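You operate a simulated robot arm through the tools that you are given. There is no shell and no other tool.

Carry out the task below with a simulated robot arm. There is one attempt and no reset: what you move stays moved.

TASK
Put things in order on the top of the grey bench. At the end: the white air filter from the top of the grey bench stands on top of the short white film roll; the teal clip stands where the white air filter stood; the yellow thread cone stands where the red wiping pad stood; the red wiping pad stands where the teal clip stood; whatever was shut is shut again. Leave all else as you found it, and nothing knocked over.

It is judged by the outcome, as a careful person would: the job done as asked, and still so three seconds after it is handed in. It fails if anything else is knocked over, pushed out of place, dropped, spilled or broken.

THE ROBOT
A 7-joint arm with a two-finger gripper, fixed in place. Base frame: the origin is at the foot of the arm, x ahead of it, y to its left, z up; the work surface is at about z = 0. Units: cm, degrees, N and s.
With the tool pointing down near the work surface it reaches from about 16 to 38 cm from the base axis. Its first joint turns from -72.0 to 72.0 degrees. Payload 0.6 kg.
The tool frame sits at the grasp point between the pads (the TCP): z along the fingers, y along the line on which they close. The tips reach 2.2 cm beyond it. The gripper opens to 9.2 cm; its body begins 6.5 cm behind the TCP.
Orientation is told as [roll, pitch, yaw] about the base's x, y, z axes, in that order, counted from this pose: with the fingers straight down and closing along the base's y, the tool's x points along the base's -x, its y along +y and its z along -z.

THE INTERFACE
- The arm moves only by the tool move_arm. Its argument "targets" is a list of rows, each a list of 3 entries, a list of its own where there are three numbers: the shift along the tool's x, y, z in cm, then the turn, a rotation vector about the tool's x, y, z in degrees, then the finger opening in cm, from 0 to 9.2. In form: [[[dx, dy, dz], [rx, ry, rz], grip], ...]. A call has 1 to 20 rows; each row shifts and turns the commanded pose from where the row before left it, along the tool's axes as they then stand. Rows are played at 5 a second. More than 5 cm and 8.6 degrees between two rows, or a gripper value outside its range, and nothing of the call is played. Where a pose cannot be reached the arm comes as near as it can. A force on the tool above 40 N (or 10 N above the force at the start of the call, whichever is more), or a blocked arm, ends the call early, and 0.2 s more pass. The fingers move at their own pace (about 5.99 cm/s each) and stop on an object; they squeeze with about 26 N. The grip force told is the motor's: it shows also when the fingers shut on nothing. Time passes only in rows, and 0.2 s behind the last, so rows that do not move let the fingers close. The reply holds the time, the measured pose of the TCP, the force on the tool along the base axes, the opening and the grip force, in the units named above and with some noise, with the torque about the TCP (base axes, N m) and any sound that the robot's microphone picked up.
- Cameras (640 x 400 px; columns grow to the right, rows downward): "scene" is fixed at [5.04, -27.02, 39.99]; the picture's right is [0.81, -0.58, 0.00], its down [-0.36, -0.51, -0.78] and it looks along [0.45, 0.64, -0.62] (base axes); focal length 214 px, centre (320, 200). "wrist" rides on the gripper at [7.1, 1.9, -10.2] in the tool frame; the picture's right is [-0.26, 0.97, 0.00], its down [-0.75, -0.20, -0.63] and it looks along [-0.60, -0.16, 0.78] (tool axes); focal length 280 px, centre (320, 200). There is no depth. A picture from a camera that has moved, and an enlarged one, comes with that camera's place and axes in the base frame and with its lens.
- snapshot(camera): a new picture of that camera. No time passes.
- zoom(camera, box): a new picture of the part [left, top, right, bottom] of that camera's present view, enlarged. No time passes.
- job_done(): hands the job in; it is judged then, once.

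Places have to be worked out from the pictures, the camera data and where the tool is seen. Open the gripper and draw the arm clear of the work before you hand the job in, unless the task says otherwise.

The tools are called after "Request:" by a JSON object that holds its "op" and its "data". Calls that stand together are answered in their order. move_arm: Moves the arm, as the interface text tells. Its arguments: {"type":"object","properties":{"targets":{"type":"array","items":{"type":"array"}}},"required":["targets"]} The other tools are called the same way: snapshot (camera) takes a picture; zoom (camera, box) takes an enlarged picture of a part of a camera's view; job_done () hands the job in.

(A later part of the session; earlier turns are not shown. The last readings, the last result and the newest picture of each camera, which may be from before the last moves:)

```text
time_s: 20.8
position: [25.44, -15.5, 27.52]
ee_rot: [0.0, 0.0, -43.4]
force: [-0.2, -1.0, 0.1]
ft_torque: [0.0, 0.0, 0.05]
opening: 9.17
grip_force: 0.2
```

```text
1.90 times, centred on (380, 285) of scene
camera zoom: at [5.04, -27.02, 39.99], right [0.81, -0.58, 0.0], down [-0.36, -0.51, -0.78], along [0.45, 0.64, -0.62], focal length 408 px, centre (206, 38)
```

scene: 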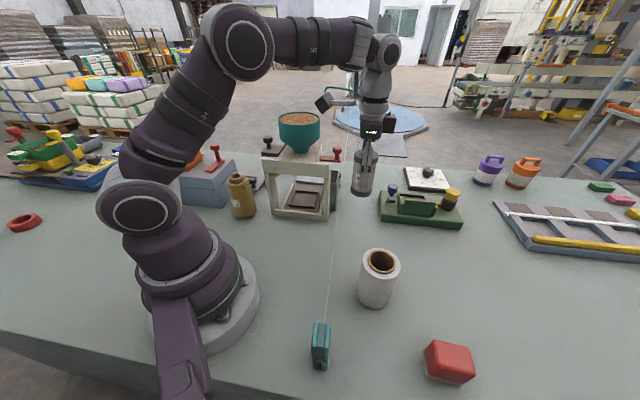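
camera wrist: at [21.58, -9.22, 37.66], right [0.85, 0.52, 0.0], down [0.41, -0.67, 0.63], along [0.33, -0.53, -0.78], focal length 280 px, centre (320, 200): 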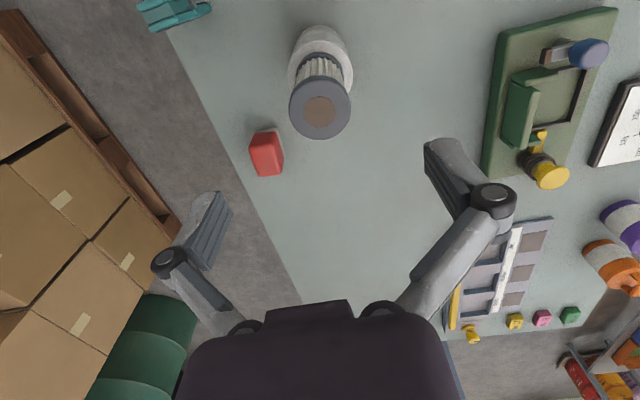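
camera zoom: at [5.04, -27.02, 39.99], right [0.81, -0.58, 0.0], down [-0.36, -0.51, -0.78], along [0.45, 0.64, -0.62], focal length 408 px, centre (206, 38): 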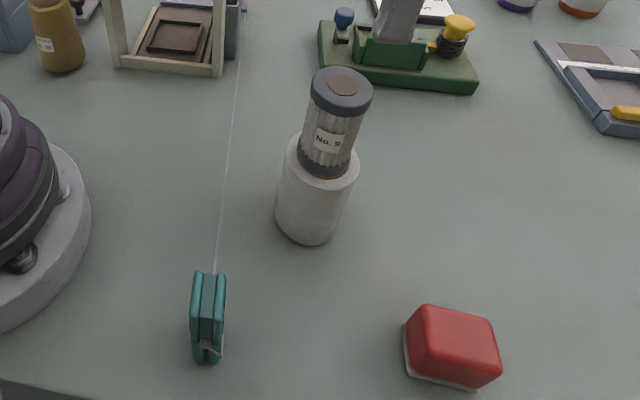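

Filter stands neatly on the roll. Next the clip: I move (staying high) to get a good view of it.

Request:
{"op": "move_arm", "data": {"targets": [[[0, 0, 0], [0, 0, 8], 9.2], [[0, 0, 0], [0, 0, 8], 9.2], [[0, 0, 0], [0, 0, 8], 9.2], [[0, 0, 0], [0, 0, 8], 9.2], [[1.4, -2.0, 0], [0, 0, 0], 9.2], [[1.4, -2.0, 0], [0, 0, 0], 9.2], [[1.4, -2.0, 0], [0, 0, 0], 9.2], [[1.4, -2.0, 0], [0, 0, 0], 9.2], [[0, 0, 0], [0, 0, 0], 9.2]]}}

Request:
{"op": "snapshot", "data": {"camera": "wrist"}}

```text
time_s: 22.8
position: [17.2, -12.59, 27.45]
ee_rot: [0.2, -0.3, -75.3]
force: [-0.2, -0.7, -0.8]
ft_torque: [-0.02, 0.06, 0.06]
opening: 9.19
grip_force: 0.1
out of reach, approached as far as the arm can: row 8
```

```text
taken
camera wrist: at [17.25, -5.27, 37.58], right [1.0, -0.01, 0.0], down [-0.01, -0.78, 0.63], along [0.0, -0.63, -0.78], focal length 280 px, centre (320, 200)
```

wrist: 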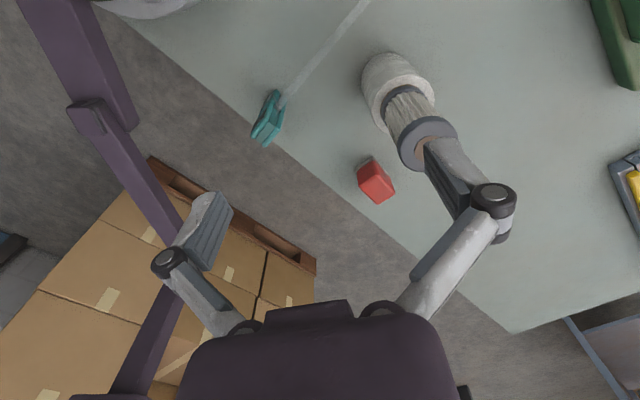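

Request:
{"op": "zoom", "data": {"camera": "wrist", "box": [230, 70, 310, 160]}}

Request:
{"op": "zoom", "data": {"camera": "wrist", "box": [330, 140, 430, 220]}}

Request:
{"op": "zoom", "data": {"camera": "scene", "box": [295, 310, 345, 380]}}

```text
4.44 times, centred on (270, 115) of wrist
camera zoom: at [17.25, -5.27, 37.58], right [1.0, -0.01, 0.0], down [-0.01, -0.78, 0.63], along [0.0, -0.63, -0.78], focal length 1246 px, centre (542, 578)
```

zoom: 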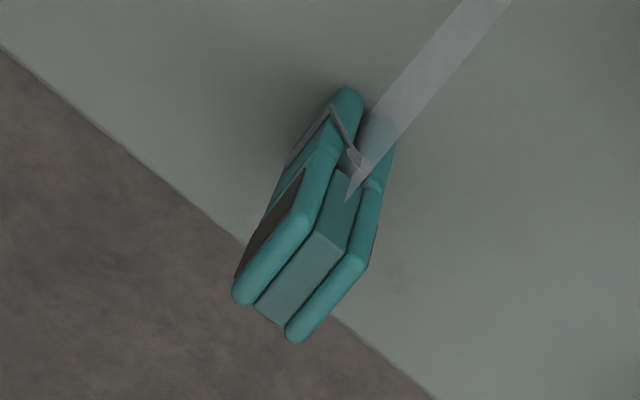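

```text
5.00 times, centred on (380, 180) of wrist
camera zoom: at [17.25, -5.27, 37.58], right [1.0, -0.01, 0.0], down [-0.01, -0.78, 0.63], along [0.0, -0.63, -0.78], focal length 1402 px, centre (20, 300)
```

zoom: 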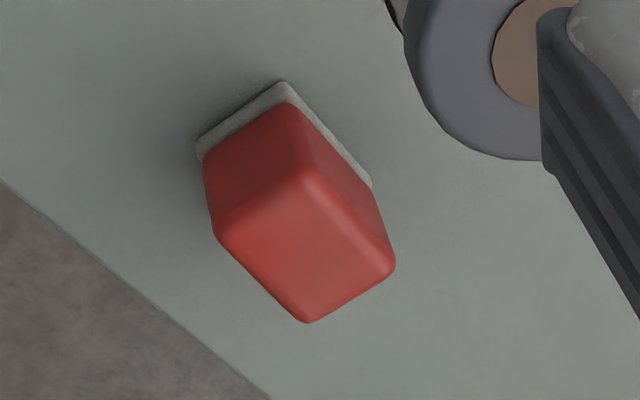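

```text
5.71 times, centred on (320, 345) of scene
camera zoom: at [5.04, -27.01, 39.99], right [0.81, -0.58, 0.0], down [-0.36, -0.51, -0.78], along [0.45, 0.64, -0.62], focal length 1226 px, centre (320, -629)
```

zoom: 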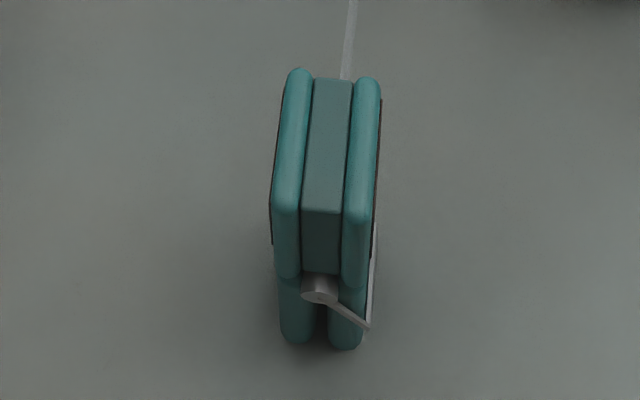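

Clip measured: centre ≈ (11.4, -18.45), ~2.8 × 2.4 cm footprint, ~9.6 tall, long side along azimuth ≈ 48°. I rotate the wrist back to yaw ≈ -41° and lower some, away from the filter tower.

Request:
{"op": "move_arm", "data": {"targets": [[[0, 0, 0], [0, 0, -8.5], 9.2], [[0, 0, 0], [0, 0, -8.5], 9.2], [[0, 0, 0], [0, 0, -8.5], 9.2], [[0, 0, 0], [0, 0, -8.5], 9.2], [[0, 0, 2.5], [0, 0, 0], 9.2], [[0, 0, 2.5], [0, 0, 0], 9.2], [[0, 0, 2.5], [0, 0, 0], 9.2], [[0, 0, 0], [0, 0, 0], 9.2]]}}

Request:
{"op": "snapshot", "data": {"camera": "scene"}}

Request:
{"op": "snapshot", "data": {"camera": "wrist"}}

```text
time_s: 24.6
position: [17.19, -12.67, 20.01]
ee_rot: [-0.1, 0.0, -41.4]
force: [-0.4, -0.5, 0.0]
ft_torque: [0.04, 0.01, -0.03]
opening: 9.19
grip_force: 0.1
```

```text
taken
```

scene: 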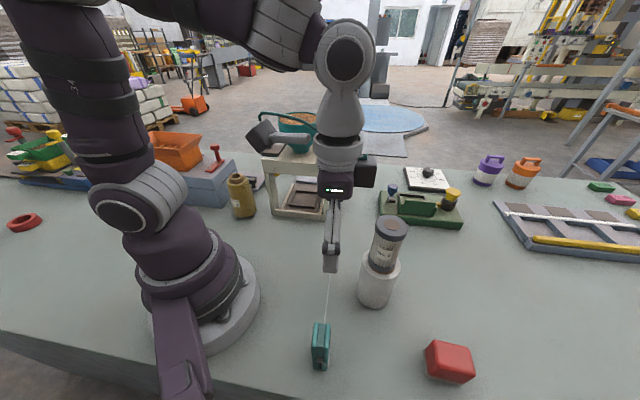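

```text
taken
camera wrist: at [13.16, -6.59, 30.14], right [0.83, 0.55, 0.0], down [0.43, -0.65, 0.63], along [0.34, -0.52, -0.78], focal length 280 px, centre (320, 200)
```

wrist: 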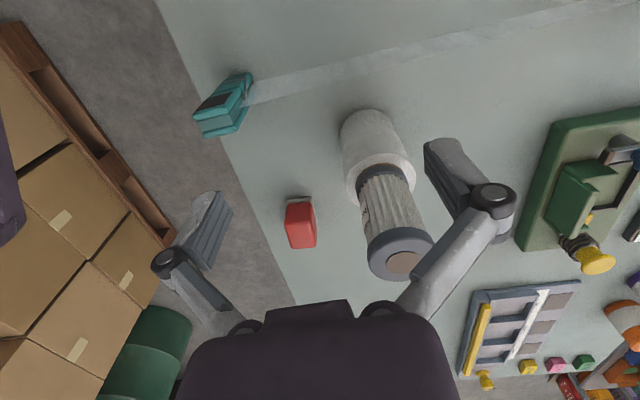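

Request:
{"op": "zoom", "data": {"camera": "wrist", "box": [180, 60, 270, 150]}}

```text
4.44 times, centred on (225, 105) of wrist
camera zoom: at [13.16, -6.59, 30.14], right [0.83, 0.55, 0.0], down [0.43, -0.65, 0.63], along [0.34, -0.52, -0.78], focal length 1246 px, centre (742, 622)
```

zoom: 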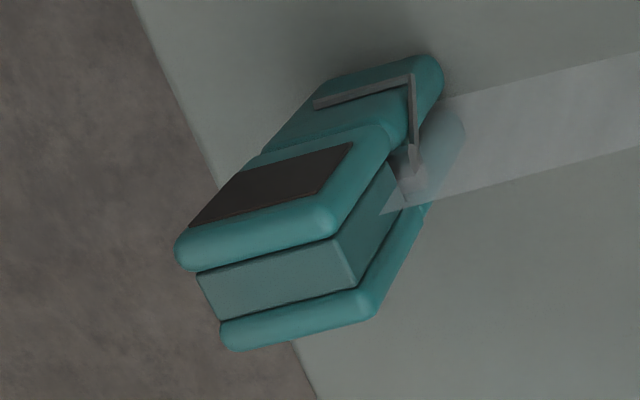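

Position confirmed (11.35, -18.45). Moving above the clip at z≈16.

Request:
{"op": "move_arm", "data": {"targets": [[[0, 0, 0], [0, 0, 1.5], 9.2], [[0.084, -2.05, 1], [0, 0, 0], 9.2], [[0.084, -2.05, 1], [0, 0, 0], 9.2], [[0.084, -2.05, 1], [0, 0, 0], 9.2], [[0.084, -2.05, 1], [0, 0, 0], 9.2], [[0, 0, 0], [0, 0, 0], 9.2]]}}

Request:
{"op": "snapshot", "data": {"camera": "scene"}}

Request:
{"op": "snapshot", "data": {"camera": "wrist"}}

```text
time_s: 26.0
position: [11.49, -18.44, 15.9]
ee_rot: [0.0, 0.0, -42.9]
force: [0.3, -0.6, -0.7]
ft_torque: [-0.01, 0.0, -0.02]
opening: 9.18
grip_force: 0.0
```

```text
taken
```

scene: 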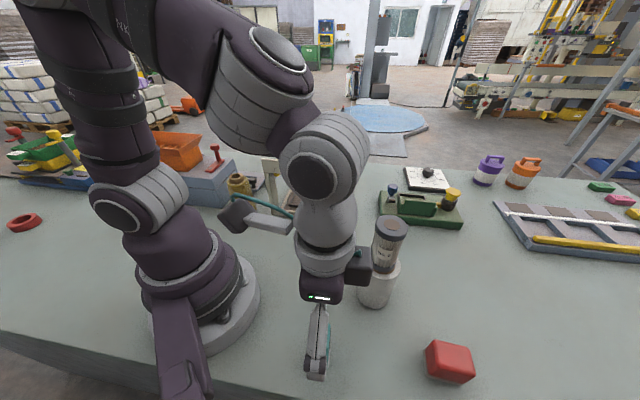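

```text
taken
camera wrist: at [7.63, -12.26, 26.12], right [0.85, 0.53, 0.0], down [0.41, -0.66, 0.63], along [0.33, -0.53, -0.78], focal length 280 px, centre (320, 200)
```

wrist: 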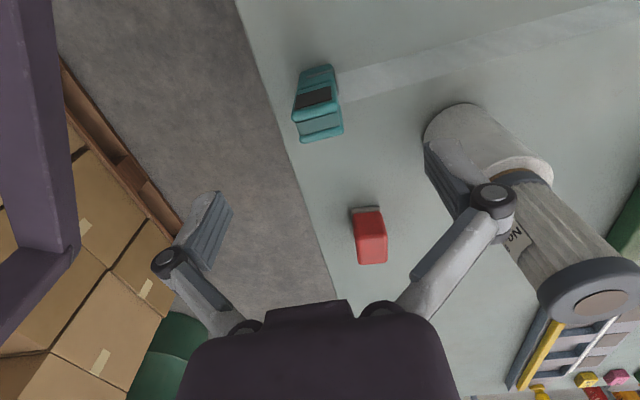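

Request:
{"op": "zoom", "data": {"camera": "wrist", "box": [270, 50, 370, 150]}}

```text
4.00 times, centred on (320, 100) of wrist
camera zoom: at [7.63, -12.26, 26.12], right [0.85, 0.53, 0.0], down [0.41, -0.66, 0.63], along [0.33, -0.53, -0.78], focal length 1122 px, centre (320, 600)
```

zoom: 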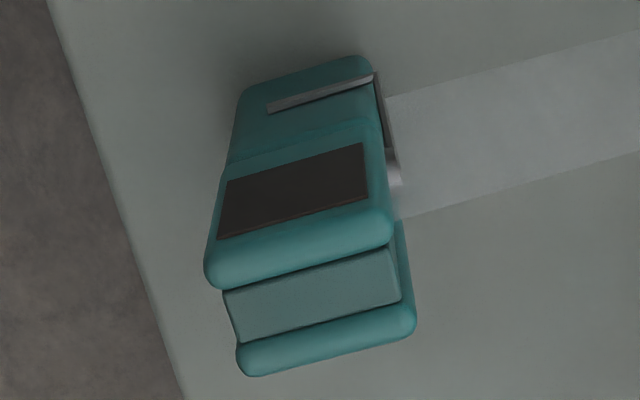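

Clip centred below. Descend to z≈7.8 (tips ≈ 5.6, above the spring) and close.

Request:
{"op": "move_arm", "data": {"targets": [[[0, -0.05, 2.0], [0, 0, 0], 9.2], [[0, 0, 2.0], [0, 0, 0], 9.2], [[0, 0, 2.0], [0, 0, 0], 9.2], [[0, 0, 2.1], [0, 0, 0], 9.2], [[0, 0, 0], [0, 0, 0], 9.2], [[0, 0, 0], [0, 0, 0], 6], [[0, 0, 0], [0, 0, 0], 4.5], [[0, 0, 0], [0, 0, 0], 3.2], [[0, 0, 0], [0, 0, 0], 2.0], [[0, 0, 0], [0, 0, 0], 1.5], [[0, 0, 0], [0, 0, 0], 1.5]]}}

Request:
{"op": "snapshot", "data": {"camera": "wrist"}}

Request:
{"op": "snapshot", "data": {"camera": "scene"}}

```text
time_s: 28.4
position: [11.55, -18.52, 7.84]
ee_rot: [0.0, 0.0, -42.8]
force: [-1.0, -0.1, 2.6]
ft_torque: [0.04, -0.01, 0.01]
opening: 2.88
grip_force: 26.2
```

```text
taken
camera wrist: at [7.59, -12.29, 18.03], right [0.85, 0.53, 0.0], down [0.41, -0.66, 0.63], along [0.33, -0.53, -0.78], focal length 280 px, centre (320, 200)
```

wrist: 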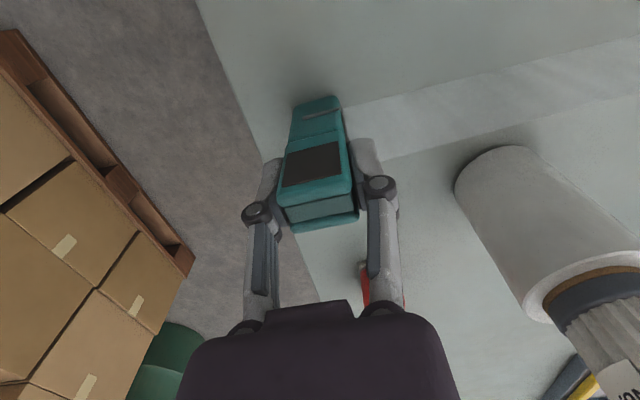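

```text
taken
```

scene: 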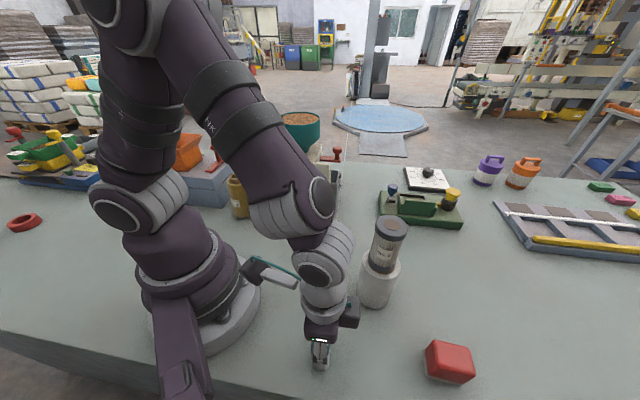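

Clip gripped at 2.88 cm. Lifting 4 cm first to check the ribbon artefact's behaviour.

Request:
{"op": "move_arm", "data": {"targets": [[[0, 0, -0.7], [0, 0, 0], 1.5], [[0, 0, -1.1], [0, 0, 0], 1.5], [[0, 0, -1.1], [0, 0, 0], 1.5], [[0, 0, -1.1], [0, 0, 0], 1.5], [[0, 0, 0], [0, 0, 0], 1.5]]}}

Request:
{"op": "snapshot", "data": {"camera": "wrist"}}

Request:
{"op": "snapshot", "data": {"camera": "scene"}}

```text
time_s: 29.6
position: [11.35, -18.42, 11.76]
ee_rot: [0.0, -0.1, -42.8]
force: [0.4, -0.1, -0.3]
ft_torque: [-0.01, 0.04, -0.03]
opening: 2.93
grip_force: 25.6
```

```text
taken
camera wrist: at [7.53, -12.3, 22.02], right [0.85, 0.53, 0.0], down [0.41, -0.66, 0.63], along [0.33, -0.53, -0.78], focal length 280 px, centre (320, 200)
```

wrist: 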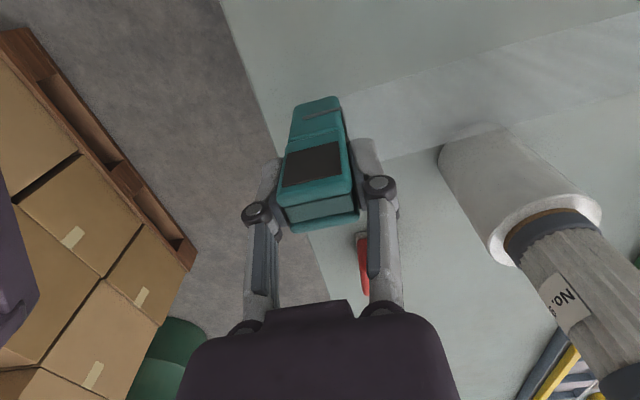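

```text
taken
```

scene: 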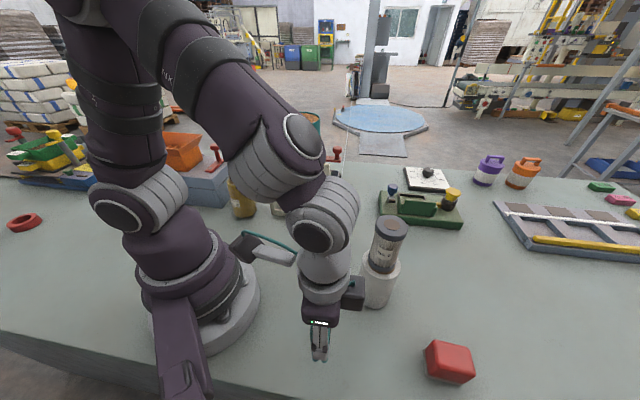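

The ribbon just follows the clip (visual only). Raising to z≈20 then routing to the filter's old spot, keeping well clear of the tower.

Request:
{"op": "move_arm", "data": {"targets": [[[0, 0, -2.0], [0, 0, 0], 1.5], [[0, 0, -2.1], [0, 0, 0], 1.5], [[0, 0, -2.1], [0, 0, 0], 1.5], [[0, 0, -2.0], [0, 0, 0], 1.5], [[0.04, 2.65, 0], [0, 0, 0], 1.5], [[0.04, 2.65, 0], [0, 0, 0], 1.5], [[0.04, 2.65, 0], [0, 0, 0], 1.5], [[0.04, 2.65, 0], [0, 0, 0], 1.5], [[-0.84, 2.52, 0], [0, 0, 0], 1.5], [[-0.84, 2.52, 0], [0, 0, 0], 1.5], [[-0.84, 2.52, 0], [0, 0, 0], 1.5], [[-0.84, 2.52, 0], [0, 0, 0], 1.5], [[-0.84, 2.52, 0], [0, 0, 0], 1.5], [[-0.84, 2.52, 0], [0, 0, 0], 1.5], [[0, 0, 0], [0, 0, 0], 1.5], [[0, 0, 0], [0, 0, 0], 1.5]]}}

Request:
{"op": "snapshot", "data": {"camera": "wrist"}}

Request:
{"op": "snapshot", "data": {"camera": "scene"}}

```text
time_s: 33.0
position: [32.42, -2.85, 20.06]
ee_rot: [0.0, -0.1, -42.8]
force: [0.2, -0.3, -0.2]
ft_torque: [-0.02, 0.0, 0.03]
opening: 2.9
grip_force: 25.9
```

```text
taken
camera wrist: at [28.58, 3.26, 30.22], right [0.85, 0.53, 0.0], down [0.41, -0.66, 0.62], along [0.33, -0.53, -0.78], focal length 280 px, centre (320, 200)
```

wrist: 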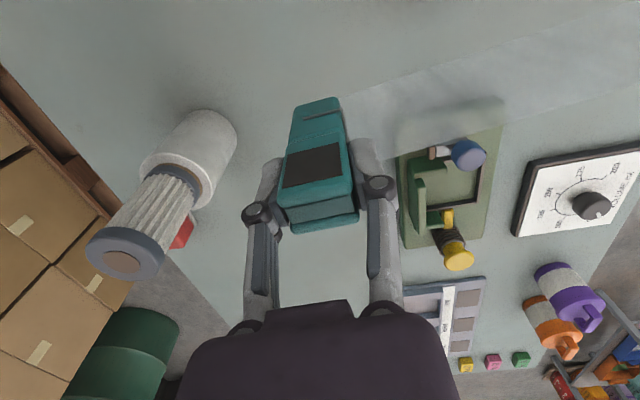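

```text
taken
```

scene: 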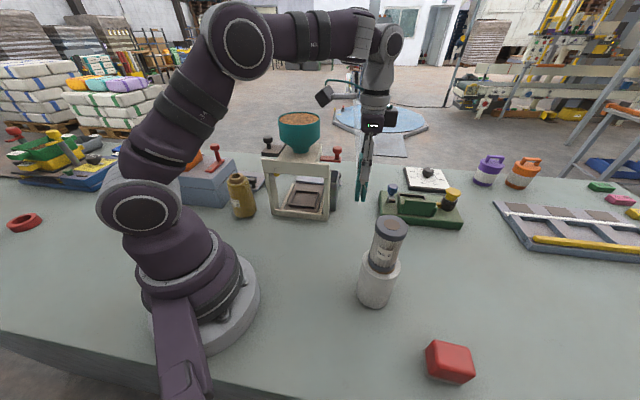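

Above the filter's old spot. Lowering most of the way.

Request:
{"op": "move_arm", "data": {"targets": [[[-0.04, 0.05, 2.0], [0, 0, 0], 1.5], [[0, 0, 2.2], [0, 0, 0], 1.5], [[0, 0, 2.2], [0, 0, 0], 1.5], [[0, 0, 2.2], [0, 0, 0], 1.5], [[0, 0, 1.8], [0, 0, 0], 1.5], [[0, 0, 1.0], [0, 0, 0], 1.5], [[0, 0, 0], [0, 0, 0], 1.5], [[0, 0, 0], [0, 0, 0], 1.5]]}}

Request:
{"op": "zoom", "data": {"camera": "scene", "box": [310, 160, 410, 260]}}

Request:
{"op": "snapshot", "data": {"camera": "wrist"}}

```text
time_s: 34.8
position: [32.58, -3.04, 8.63]
ee_rot: [0.0, 0.0, -42.9]
force: [0.3, -0.2, -0.5]
ft_torque: [-0.03, -0.01, -0.01]
opening: 2.89
grip_force: 26.2
```

```text
4.00 times, centred on (360, 210) of scene
camera zoom: at [5.04, -27.02, 39.99], right [0.81, -0.58, 0.0], down [-0.36, -0.51, -0.78], along [0.45, 0.64, -0.62], focal length 858 px, centre (160, 160)
```

zoom: 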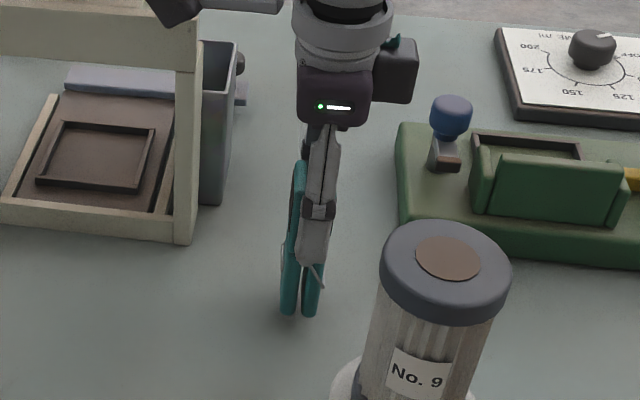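

```text
taken
camera wrist: at [28.62, 3.24, 18.83], right [0.85, 0.53, 0.0], down [0.41, -0.66, 0.62], along [0.33, -0.53, -0.78], focal length 280 px, centre (320, 200)
```

wrist: 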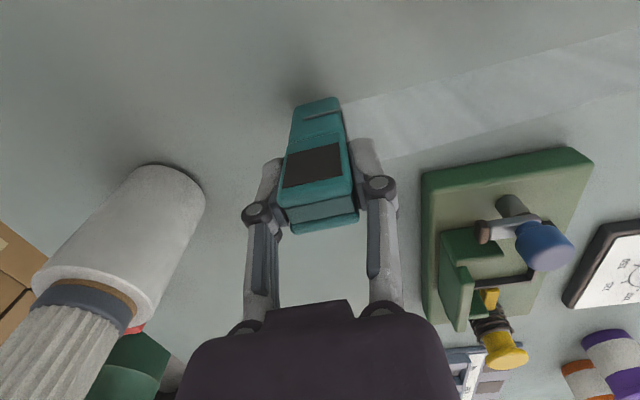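

About 0.7 cm above the bench. Lowering in small steps.

Request:
{"op": "move_arm", "data": {"targets": [[[0, 0.05, 0.2], [0, 0, 0], 1.5], [[0, 0, 0.2], [0, 0, 0], 1.5], [[0, 0, 0.1], [0, 0, 0], 1.5], [[0, 0, 0], [0, 0, 0], 1.5]]}}

Request:
{"op": "move_arm", "data": {"targets": [[[0, 0, 0.1], [0, 0, 0], 1.5], [[0, 0, 0], [0, 0, 0], 1.5]]}}

Request:
{"op": "move_arm", "data": {"targets": [[[0, 0, 0.08], [0, 0, 0], 1.5], [[0, 0, 0], [0, 0, 0], 1.5]]}}

```text
time_s: 35.8
position: [32.64, -2.9, 8.13]
ee_rot: [0.0, 0.0, -43.0]
force: [0.5, 0.4, -0.6]
ft_torque: [-0.02, 0.01, -0.01]
opening: 2.9
grip_force: 26.0
```

```text
time_s: 36.4
position: [32.58, -2.88, 7.98]
ee_rot: [0.0, 0.0, -42.9]
force: [0.7, 0.2, -0.6]
ft_torque: [0.0, -0.04, 0.0]
opening: 2.9
grip_force: 25.5
```

```text
time_s: 37.0
position: [32.49, -2.83, 8.04]
ee_rot: [-0.1, 0.0, -42.9]
force: [-0.6, 0.1, -0.8]
ft_torque: [0.02, 0.06, 0.01]
opening: 2.89
grip_force: 26.0
```

No contact yet; continuing with 0.07 cm steps.

Request:
{"op": "move_arm", "data": {"targets": [[[0, 0, 0.07], [0, 0, 0], 1.5], [[0, 0, 0], [0, 0, 0], 1.5]]}}

Request:
{"op": "move_arm", "data": {"targets": [[[0, 0, 0.07], [0, 0, 0], 1.5], [[0, 0, 0], [0, 0, 0], 1.5]]}}

Request:
{"op": "zoom", "data": {"camera": "scene", "box": [325, 190, 385, 250]}}

```text
time_s: 37.6
position: [32.52, -2.88, 7.95]
ee_rot: [0.1, 0.1, -42.8]
force: [-0.9, -0.2, -0.5]
ft_torque: [0.0, 0.01, 0.0]
opening: 2.92
grip_force: 25.9
```

```text
time_s: 38.2
position: [32.55, -2.89, 7.8]
ee_rot: [0.0, 0.0, -42.9]
force: [0.8, -0.6, -0.4]
ft_torque: [0.01, 0.0, 0.02]
opening: 2.91
grip_force: 25.8
```

```text
6.67 times, centred on (355, 220) of scene
camera zoom: at [5.04, -27.02, 39.99], right [0.81, -0.58, 0.0], down [-0.36, -0.51, -0.78], along [0.45, 0.64, -0.62], focal length 1430 px, centre (87, 67)
```

zoom: 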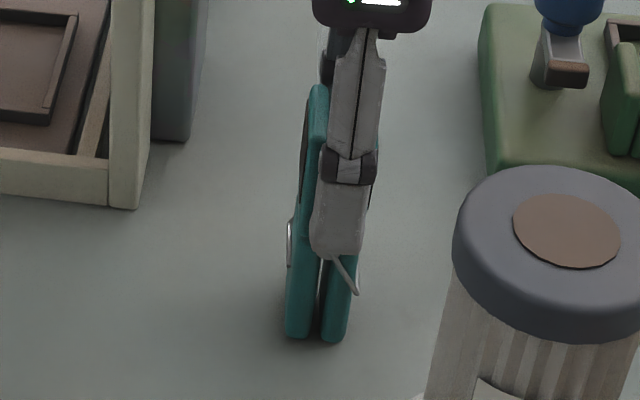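

Request:
{"op": "move_arm", "data": {"targets": [[[0, 0, 0.07], [0, 0, 0], 1.5], [[0, 0, 0], [0, 0, 0], 1.5]]}}

Request:
{"op": "move_arm", "data": {"targets": [[[0, 0, 0.07], [0, 0, 0], 1.5], [[0, 0, 0], [0, 0, 0], 1.5]]}}

```text
time_s: 38.8
position: [32.59, -2.9, 7.78]
ee_rot: [-0.1, 0.0, -42.9]
force: [-4.2, -0.5, 17.0]
ft_torque: [0.09, 0.25, 0.01]
opening: 2.91
grip_force: 26.2
```

```text
time_s: 39.4
position: [32.61, -2.9, 7.66]
ee_rot: [0.2, -0.2, -42.9]
force: [-0.2, -0.9, 19.2]
ft_torque: [-0.04, -0.04, 0.0]
opening: 2.87
grip_force: 26.3
```

The clip is on the bench (19 N). Backing off 0.08 and opening gradually.

Request:
{"op": "move_arm", "data": {"targets": [[[0, 0, -0.08], [0, 0, 0], 1.5], [[0, 0, 0], [0, 0, 0], 2.6], [[0, 0, 0], [0, 0, 0], 3.2], [[0, 0, 0], [0, 0, 0], 3.8], [[0, 0, 0], [0, 0, 0], 4.6], [[0, 0, 0], [0, 0, 0], 5.6], [[0, 0, 0], [0, 0, 0], 7.0], [[0, 0, 0], [0, 0, 0], 8.4], [[0, 0, 0], [0, 0, 0], 8.4]]}}

Request:
{"op": "snapshot", "data": {"camera": "wrist"}}

Request:
{"op": "zoom", "data": {"camera": "scene", "box": [310, 160, 410, 260]}}

```text
time_s: 41.4
position: [32.55, -2.85, 7.82]
ee_rot: [0.0, 0.0, -42.9]
force: [0.8, 0.1, 0.4]
ft_torque: [-0.03, 0.01, 0.01]
opening: 8.41
grip_force: 0.1
```

```text
taken
camera wrist: at [28.67, 3.29, 17.98], right [0.85, 0.53, 0.0], down [0.41, -0.66, 0.63], along [0.33, -0.53, -0.78], focal length 280 px, centre (320, 200)
```

wrist: 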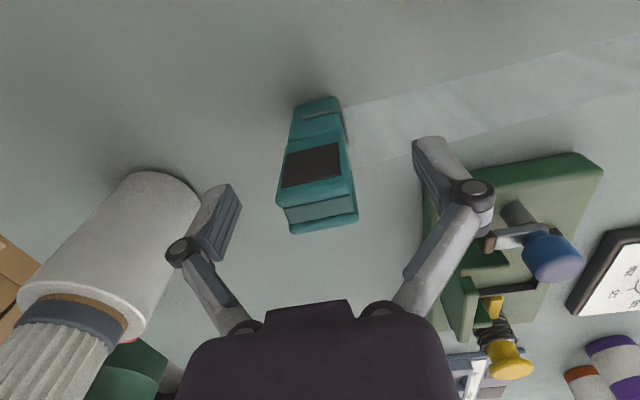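

```text
4.00 times, centred on (360, 210) of scene
camera zoom: at [5.04, -27.02, 39.99], right [0.81, -0.58, 0.0], down [-0.36, -0.51, -0.78], along [0.45, 0.64, -0.62], focal length 858 px, centre (160, 160)
```

zoom: 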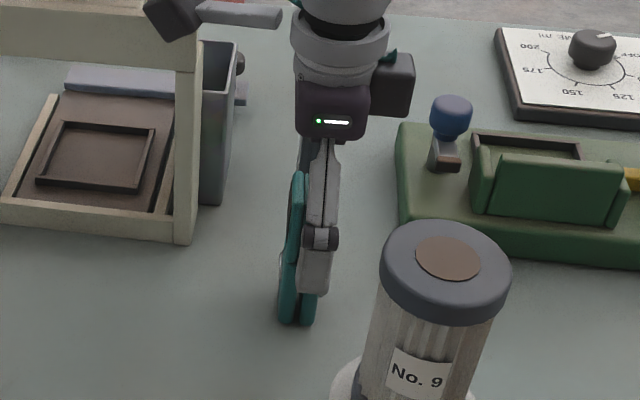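

The clip stands at the filter's old spot. Raising to z≈27 and moving over toward the red pad (estimated centre ≈ (25.6, -30.1), long side radial).

Request:
{"op": "move_arm", "data": {"targets": [[[0, 0, -1.0], [0, 0, 0], 8.8], [[0, 0, -2.2], [0, 0, 0], 9.2], [[0, 0, -2.7], [0, 0, 0], 9.2], [[0, 0, -2.7], [0, 0, 0], 9.2], [[0, 0, -2.7], [0, 0, 0], 9.2], [[0, 0, -2.7], [0, 0, 0], 9.2], [[0, 0, -2.7], [0, 0, 0], 9.2], [[0, 0, -2.7], [0, 0, 7.1], 9.2], [[-1.578, -2.528, 0], [0, 0, 0], 9.2], [[-1.578, -2.528, 0], [0, 0, 0], 9.2], [[-1.578, -2.528, 0], [0, 0, 0], 9.2], [[-1.578, -2.528, 0], [0, 0, 0], 9.2], [[-1.578, -2.528, 0], [0, 0, 0], 9.2], [[-1.578, -2.528, 0], [0, 0, 0], 9.2], [[-1.578, -2.528, 0], [0, 0, 0], 9.2], [[-1.578, -2.528, 0], [0, 0, 0], 9.2], [[-1.578, -2.528, 0], [0, 0, 0], 9.2], [[0, 0, 0], [0, 0, 0], 9.2]]}}

Request:
{"op": "snapshot", "data": {"camera": "wrist"}}

Request:
{"op": "snapshot", "data": {"camera": "scene"}}

```text
time_s: 45.2
position: [23.42, -23.56, 25.77]
ee_rot: [-0.1, 0.0, -49.9]
force: [0.7, -1.2, -0.8]
ft_torque: [-0.04, 0.05, -0.03]
opening: 9.23
grip_force: 0.1
out of reach, approached as far as the arm can: row 8, 14, 15, 16, 17
```

```text
taken
camera wrist: at [20.29, -17.05, 35.97], right [0.91, 0.42, 0.0], down [0.33, -0.71, 0.63], along [0.26, -0.57, -0.78], focal length 280 px, centre (320, 200)
```

wrist: 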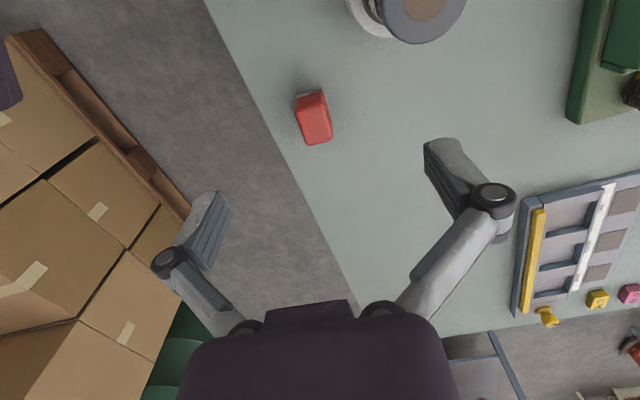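

```text
taken
```

scene: 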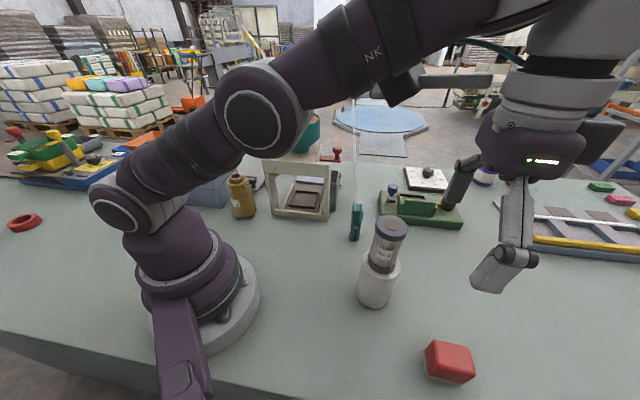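

At this height the reach is limited (radius 33). I zoom on the pad to refine its location before descending.

Request:
{"op": "zoom", "data": {"camera": "wrist", "box": [270, 70, 360, 160]}}

Request:
{"op": "zoom", "data": {"camera": "scene", "box": [400, 320, 500, 400]}}

Request:
{"op": "zoom", "data": {"camera": "scene", "box": [320, 170, 440, 320]}}

```text
4.44 times, centred on (315, 115) of wrist
camera zoom: at [20.29, -17.05, 35.97], right [0.91, 0.42, 0.0], down [0.33, -0.71, 0.63], along [0.26, -0.57, -0.78], focal length 1246 px, centre (342, 578)
```

zoom: 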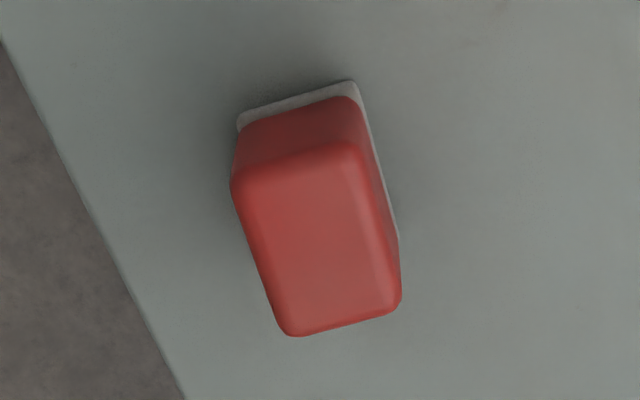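

```text
5.00 times, centred on (450, 360) of scene
camera zoom: at [5.04, -27.02, 39.99], right [0.81, -0.58, 0.0], down [-0.36, -0.51, -0.78], along [0.45, 0.64, -0.62], focal length 1072 px, centre (-330, -600)
```

zoom: 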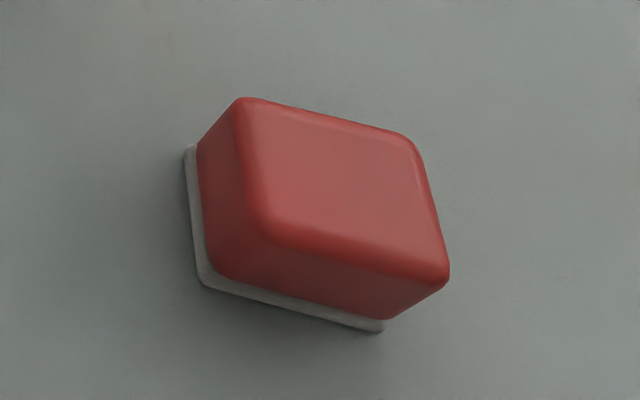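

```text
2.67 times, centred on (380, 245) of scene
camera zoom: at [5.04, -27.02, 39.99], right [0.81, -0.58, 0.0], down [-0.36, -0.51, -0.78], along [0.45, 0.64, -0.62], focal length 572 px, centre (160, 80)
```

zoom: 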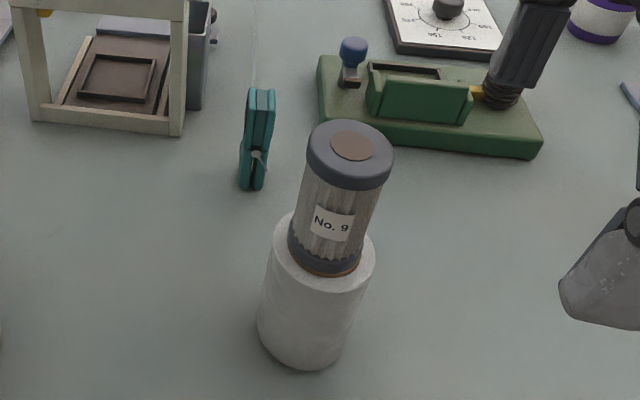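

Pad centre ≈ (25.5, -29.85), top z≈4.8, 3.5 cm across its short side. Moving outward while descending to z≈14 to test reach.

Request:
{"op": "move_arm", "data": {"targets": [[[-0.975, -0.407, 1.97], [0, 0, 0], 9.2], [[-0.975, -0.407, 1.97], [0, 0, 0], 9.2], [[-0.975, -0.407, 1.97], [0, 0, 0], 9.2], [[-0.975, -0.407, 1.97], [0, 0, 0], 9.2], [[-0.975, -0.407, 1.97], [0, 0, 0], 9.2], [[-0.975, -0.407, 1.97], [0, 0, 0], 9.2], [[0, 0, 0], [0, 0, 0], 9.2]]}}

Request:
{"op": "snapshot", "data": {"camera": "wrist"}}

Request:
{"op": "snapshot", "data": {"camera": "scene"}}

```text
time_s: 46.8
position: [24.28, -28.64, 13.53]
ee_rot: [0.0, -0.1, -50.1]
force: [-0.1, -0.4, -0.7]
ft_torque: [-0.03, 0.03, 0.0]
opening: 9.22
grip_force: 0.0
out of reach, approached as far as the arm can: row 4, 5, 6
```

```text
taken
camera wrist: at [21.2, -22.12, 23.77], right [0.91, 0.42, 0.0], down [0.33, -0.71, 0.63], along [0.26, -0.57, -0.78], focal length 280 px, centre (320, 200)
```

wrist: 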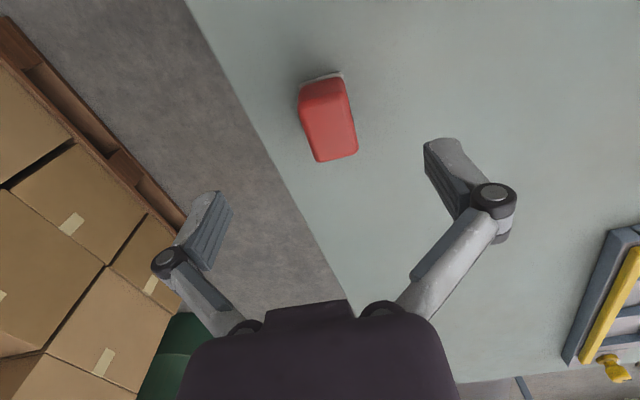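

```text
taken
```

scene: 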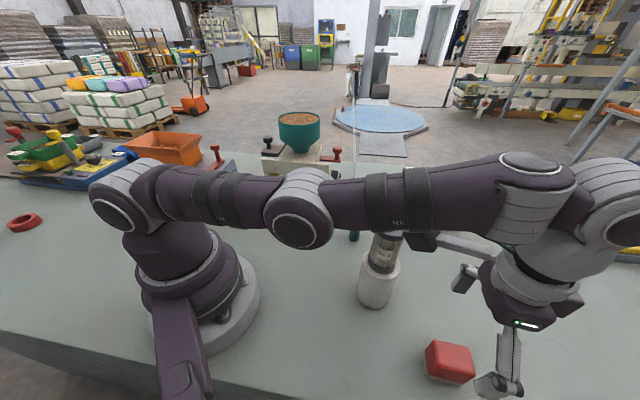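

Straight-down reach ends at ~38 cm radius; the pad is at 39.3. I tilt the tool 7° outward about its closing axis and then move over the pad while lowering to z≈9.

Request:
{"op": "move_arm", "data": {"targets": [[[0, 0, 0], [0, -3.5, 0], 9.2], [[0, 0, 0], [0, -3.5, 0], 9.2], [[-0.383, 0.053, 1.558], [0, 0, 0], 9.2], [[-0.383, 0.053, 1.558], [0, 0, 0], 9.2], [[-0.383, 0.053, 1.558], [0, 0, 0], 9.2], [[0, 0, 0], [0, 0, 0], 9.2]]}}

Request:
{"op": "snapshot", "data": {"camera": "wrist"}}

Request:
{"op": "snapshot", "data": {"camera": "scene"}}

```text
time_s: 48.2
position: [25.29, -30.02, 8.89]
ee_rot: [-1.1, -3.2, -49.9]
force: [0.3, -0.4, 0.3]
ft_torque: [0.02, 0.01, -0.01]
opening: 9.21
grip_force: 0.1
out of reach, approached as far as the arm can: row 2
```

```text
taken
camera wrist: at [21.98, -22.86, 18.66], right [0.91, 0.42, 0.0], down [0.31, -0.67, 0.67], along [0.28, -0.61, -0.74], focal length 280 px, centre (320, 200)
```

wrist: 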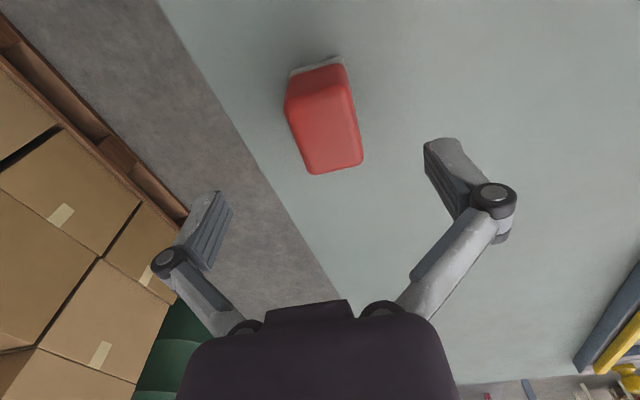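

```text
taken
```

scene: 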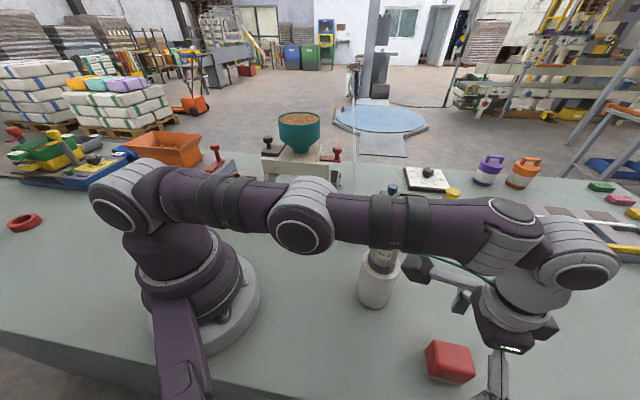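

Tilt ended at ~3.4° yet the reach now suffices: TCP is at (25.3, -30.0, 8.9). Zooming to align with the pad.

Request:
{"op": "zoom", "data": {"camera": "wrist", "box": [270, 40, 380, 190]}}

Request:
{"op": "zoom", "data": {"camera": "scene", "box": [400, 300, 540, 400]}}

Request:
{"op": "zoom", "data": {"camera": "scene", "box": [300, 150, 500, 320]}}

```text
2.67 times, centred on (325, 115) of wrist
camera zoom: at [21.98, -22.86, 18.66], right [0.91, 0.42, 0.0], down [0.31, -0.67, 0.67], along [0.28, -0.61, -0.74], focal length 748 px, centre (307, 427)
```

zoom: 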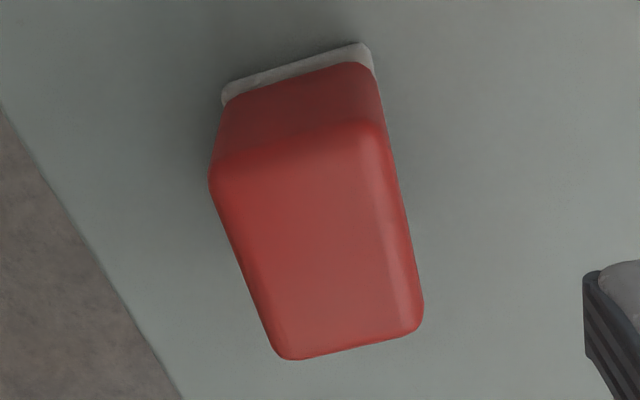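

```text
4.00 times, centred on (470, 350) of scene
camera zoom: at [5.04, -27.02, 39.99], right [0.81, -0.58, 0.0], down [-0.36, -0.51, -0.78], along [0.45, 0.64, -0.62], focal length 858 px, centre (-280, -400)
```

zoom: 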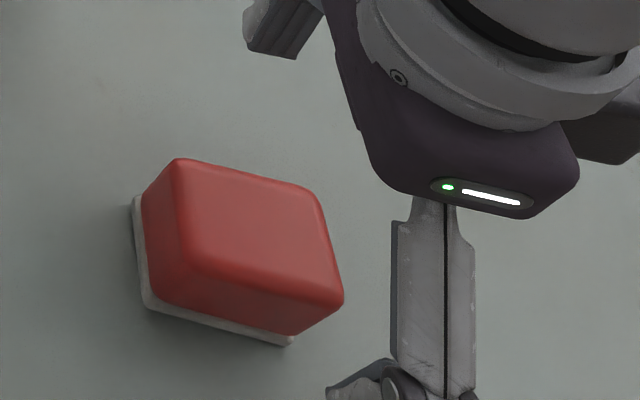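

```text
2.35 times, centred on (400, 235) of scene
camera zoom: at [5.04, -27.02, 39.99], right [0.81, -0.58, 0.0], down [-0.36, -0.51, -0.78], along [0.45, 0.64, -0.62], focal length 505 px, centre (132, 118)
```

zoom: 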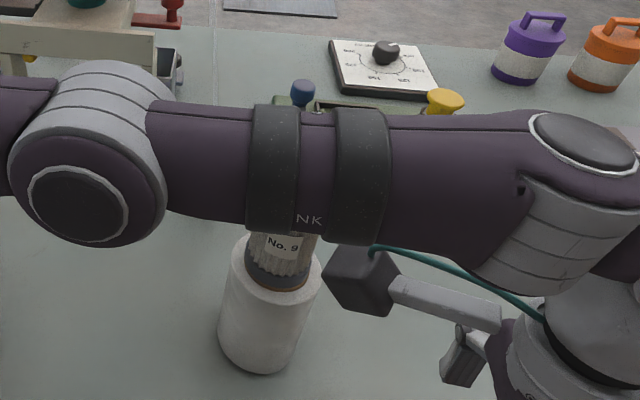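

Pad centre refined ≈ (25.45, -29.7). Descending around the pad in two stages.

Request:
{"op": "move_arm", "data": {"targets": [[[0.15, 0.33, 0], [0, 0, 0], 9.2], [[0.1, 0, 1.2], [0, 0, 0], 9.2], [[0.1, 0, 1.2], [0, 0, 0], 9.2], [[0.1, 0, 1.1], [0, 0, 0], 9.2], [[0, 0, 0], [0, 0, 0], 9.2]]}}

Request:
{"op": "snapshot", "data": {"camera": "wrist"}}

```text
time_s: 49.4
position: [25.61, -29.8, 5.43]
ee_rot: [-1.1, -3.2, -49.9]
force: [0.7, 0.6, -0.1]
ft_torque: [0.01, -0.01, -0.01]
opening: 9.19
grip_force: 0.0
```

```text
taken
camera wrist: at [22.19, -22.68, 15.18], right [0.91, 0.42, 0.0], down [0.31, -0.67, 0.67], along [0.28, -0.61, -0.74], focal length 280 px, centre (320, 200)
```

wrist: 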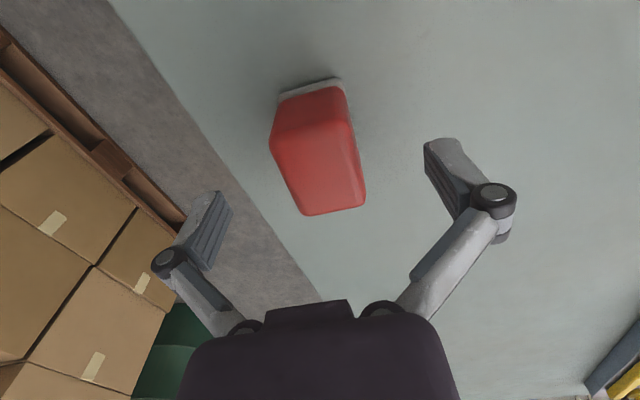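

Well centred. Lowering to z≈3.1 and closing on the pad.

Request:
{"op": "move_arm", "data": {"targets": [[[0.07, -0.05, 1.2], [0, 0, 0], 9.2], [[0.06, -0.05, 1.1], [0, 0, 0], 9.2], [[0, 0, 0], [0, 0, 0], 9.2], [[0, 0, 0], [0, 0, 0], 6.5], [[0, 0, 0], [0, 0, 0], 5.0], [[0, 0, 0], [0, 0, 0], 4.0], [[0, 0, 0], [0, 0, 0], 3.0], [[0, 0, 0], [0, 0, 0], 2.5], [[0, 0, 0], [0, 0, 0], 2.5]]}}

Request:
{"op": "snapshot", "data": {"camera": "wrist"}}

Request:
{"op": "zoom", "data": {"camera": "scene", "box": [400, 300, 540, 400]}}

```text
time_s: 51.4
position: [25.28, -29.79, 3.22]
ee_rot: [-1.1, -3.2, -49.8]
force: [-0.6, -0.3, 2.4]
ft_torque: [0.07, -0.02, 0.04]
opening: 3.53
grip_force: 25.8
```

```text
taken
camera wrist: at [21.99, -22.64, 12.91], right [0.91, 0.42, 0.0], down [0.31, -0.67, 0.67], along [0.28, -0.61, -0.74], focal length 280 px, centre (320, 200)
```

wrist: 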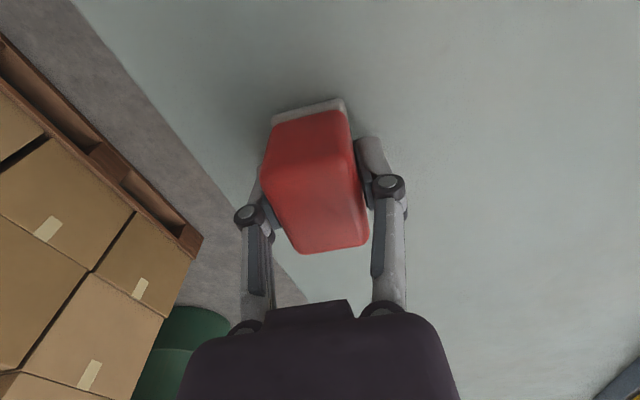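

```text
4.00 times, centred on (470, 350) of scene
camera zoom: at [5.04, -27.02, 39.99], right [0.81, -0.58, 0.0], down [-0.36, -0.51, -0.78], along [0.45, 0.64, -0.62], focal length 858 px, centre (-280, -400)
```

zoom: 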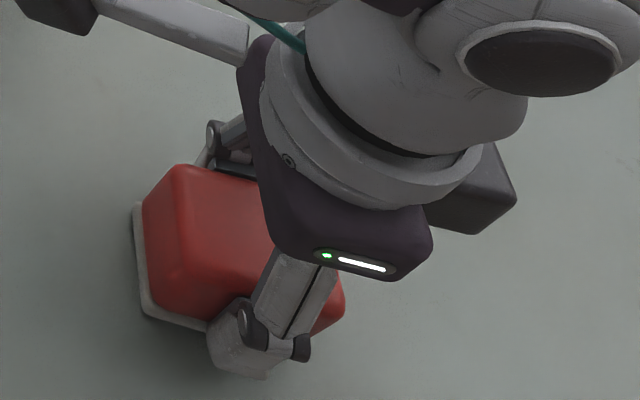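

Pad gripped (3.53 cm). Lifting, then drawing it inward to above the clip's old place (11.4, -18.45), keeping the same tilt.

Request:
{"op": "move_arm", "data": {"targets": [[[-0.04, 0, -0.7], [0, 0, 0], 2.5], [[-0.1, 0, -1.8], [0, 0, 0], 2.5], [[1.606, -0.332, -1.673], [0, 0, 0], 2.5], [[1.606, -0.332, -1.673], [0, 0, 0], 2.5], [[1.606, -0.332, -1.673], [0, 0, 0], 2.5], [[1.606, -0.332, -1.673], [0, 0, 0], 2.5], [[2.71, -0.525, -0.161], [0, 0, 0], 2.5], [[2.71, -0.525, -0.161], [0, 0, 0], 2.5], [[2.71, -0.525, -0.161], [0, 0, 0], 2.5], [[2.71, -0.525, -0.161], [0, 0, 0], 2.5], [[0, 0, 0], [0, 0, 0], 2.5], [[0, 0, 0], [0, 0, 0], 2.5]]}}

Request:
{"op": "snapshot", "data": {"camera": "wrist"}}

Request:
{"op": "snapshot", "data": {"camera": "scene"}}

```text
time_s: 54.0
position: [11.55, -18.53, 12.02]
ee_rot: [-1.2, -3.3, -50.0]
force: [-0.1, 0.1, -0.7]
ft_torque: [0.02, -0.04, 0.01]
opening: 3.52
grip_force: 26.2
```

```text
taken
camera wrist: at [8.27, -11.3, 21.74], right [0.91, 0.42, 0.0], down [0.31, -0.67, 0.67], along [0.28, -0.61, -0.74], focal length 280 px, centre (320, 200)
```

wrist: 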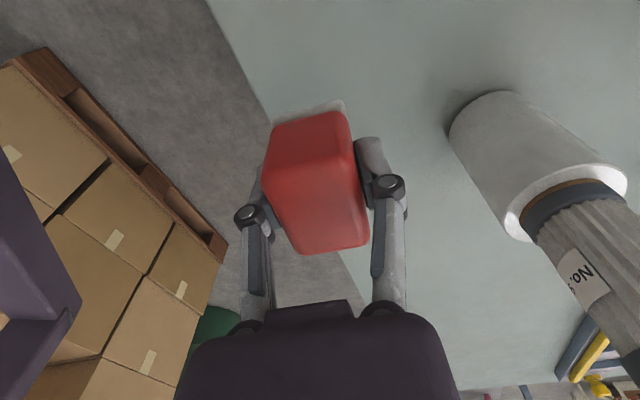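

```text
taken
```

scene: 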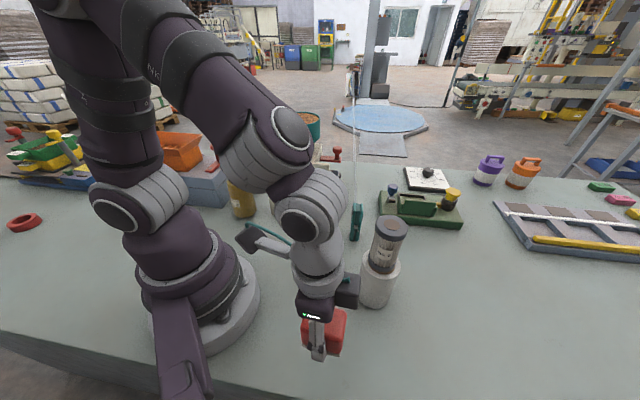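

Over the target with the pad level. Lowering.

Request:
{"op": "move_arm", "data": {"targets": [[[0.15, -0.01, 2.07], [0, 0, 0], 2.5], [[0.15, -0.01, 2.07], [0, 0, 0], 2.5], [[0.15, -0.01, 2.07], [0, 0, 0], 2.5], [[0.12, 0, 1.6], [0, 0, 0], 2.5], [[0, 0, 0], [0, 0, 0], 2.5], [[0, 0, 0], [0, 0, 0], 2.5]]}}

Request:
{"op": "snapshot", "data": {"camera": "wrist"}}

Request:
{"op": "zoom", "data": {"camera": "scene", "box": [270, 280, 390, 390]}}

```text
time_s: 55.4
position: [11.45, -18.52, 4.19]
ee_rot: [-1.1, -3.2, -49.9]
force: [-0.8, -0.1, 0.1]
ft_torque: [-0.02, 0.0, -0.02]
opening: 3.52
grip_force: 26.1
```

```text
taken
camera wrist: at [8.04, -11.36, 13.94], right [0.91, 0.42, 0.0], down [0.31, -0.67, 0.67], along [0.28, -0.61, -0.74], focal length 280 px, centre (320, 200)
```

wrist: 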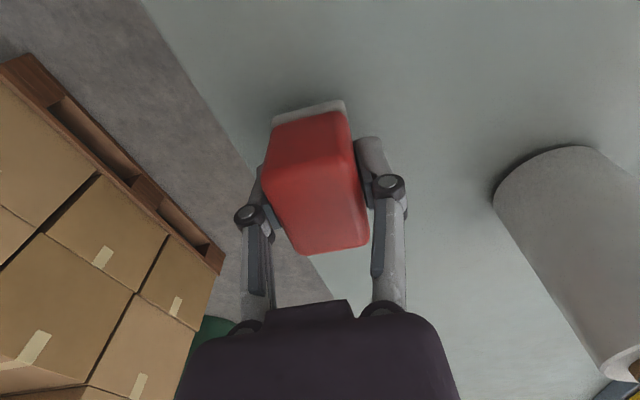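

```text
3.64 times, centred on (330, 335) of scene
camera zoom: at [5.04, -27.02, 39.99], right [0.81, -0.58, 0.0], down [-0.36, -0.51, -0.78], along [0.45, 0.64, -0.62], focal length 780 px, centre (284, -291)
```

zoom: 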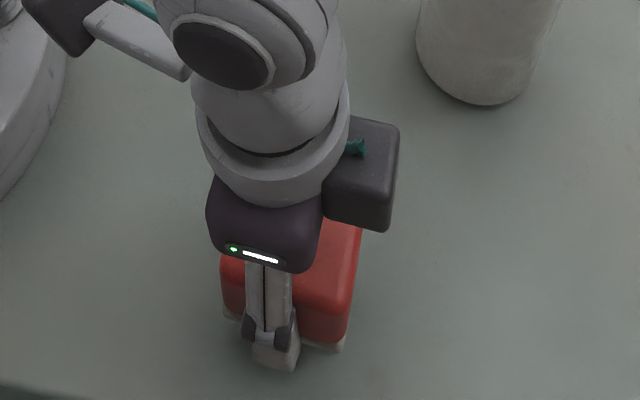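

Request:
{"op": "move_arm", "data": {"targets": [[[0.02, 0, 0.35], [0, 0, 0], 2.5], [[0.02, 0, 0.3], [0, 0, 0], 2.5], [[0, 0, 0.1], [0, 0, 0], 2.5], [[0, 0, 0], [0, 0, 0], 2.5]]}}

Request:
{"op": "move_arm", "data": {"targets": [[[0, 0, 0.08], [0, 0, 0], 2.5], [[0, 0, 0], [0, 0, 0], 2.5]]}}

Request:
{"op": "move_arm", "data": {"targets": [[[0, 0, 0.07], [0, 0, 0], 2.5], [[0, 0, 0], [0, 0, 0], 2.5]]}}

```text
time_s: 56.4
position: [11.4, -18.55, 3.52]
ee_rot: [-1.1, -3.3, -49.9]
force: [-0.1, 0.2, -0.5]
ft_torque: [0.02, -0.01, 0.0]
opening: 3.5
grip_force: 25.9
```

```text
time_s: 57.0
position: [11.28, -18.53, 3.32]
ee_rot: [-1.1, -3.2, -49.9]
force: [-0.7, 0.1, -0.9]
ft_torque: [0.03, 0.01, -0.03]
opening: 3.51
grip_force: 26.0
```

```text
time_s: 57.6
position: [11.26, -18.54, 3.43]
ee_rot: [-1.2, -3.2, -49.9]
force: [0.3, 0.2, -1.0]
ft_torque: [0.03, -0.01, -0.05]
opening: 3.5
grip_force: 25.3
```

No contact yet; continuing in fine steps.

Request:
{"op": "move_arm", "data": {"targets": [[[0, 0, 0.07], [0, 0, 0], 2.5], [[0, 0, 0], [0, 0, 0], 2.5]]}}

Request:
{"op": "move_arm", "data": {"targets": [[[0, 0, 0.07], [0, 0, 0], 2.5], [[0, 0, 0], [0, 0, 0], 2.5]]}}

```text
time_s: 58.2
position: [11.36, -18.51, 3.36]
ee_rot: [-1.1, -3.2, -50.0]
force: [-0.4, -1.1, -1.4]
ft_torque: [-0.01, 0.01, -0.04]
opening: 3.52
grip_force: 26.1
```

```text
time_s: 58.8
position: [11.3, -18.52, 3.29]
ee_rot: [-1.1, -3.2, -49.9]
force: [-0.2, -1.2, -0.3]
ft_torque: [0.0, 0.01, 0.0]
opening: 3.5
grip_force: 26.3
```

Request:
{"op": "move_arm", "data": {"targets": [[[0, 0, 0.07], [0, 0, 0], 2.5], [[0, 0, 0], [0, 0, 0], 2.5]]}}

Request:
{"op": "move_arm", "data": {"targets": [[[0, 0, 0.06], [0, 0, 0], 2.5], [[0, 0, 0], [0, 0, 0], 2.5]]}}

```text
time_s: 59.4
position: [11.43, -18.61, 3.13]
ee_rot: [-1.0, -3.3, -49.8]
force: [-1.5, 0.9, 13.3]
ft_torque: [0.14, -0.17, 0.0]
opening: 3.54
grip_force: 26.1
```

```text
time_s: 60.0
position: [11.4, -18.56, 3.03]
ee_rot: [-1.1, -3.2, -49.8]
force: [-0.7, 0.7, 17.9]
ft_torque: [0.09, -0.07, 0.01]
opening: 3.52
grip_force: 25.9
```

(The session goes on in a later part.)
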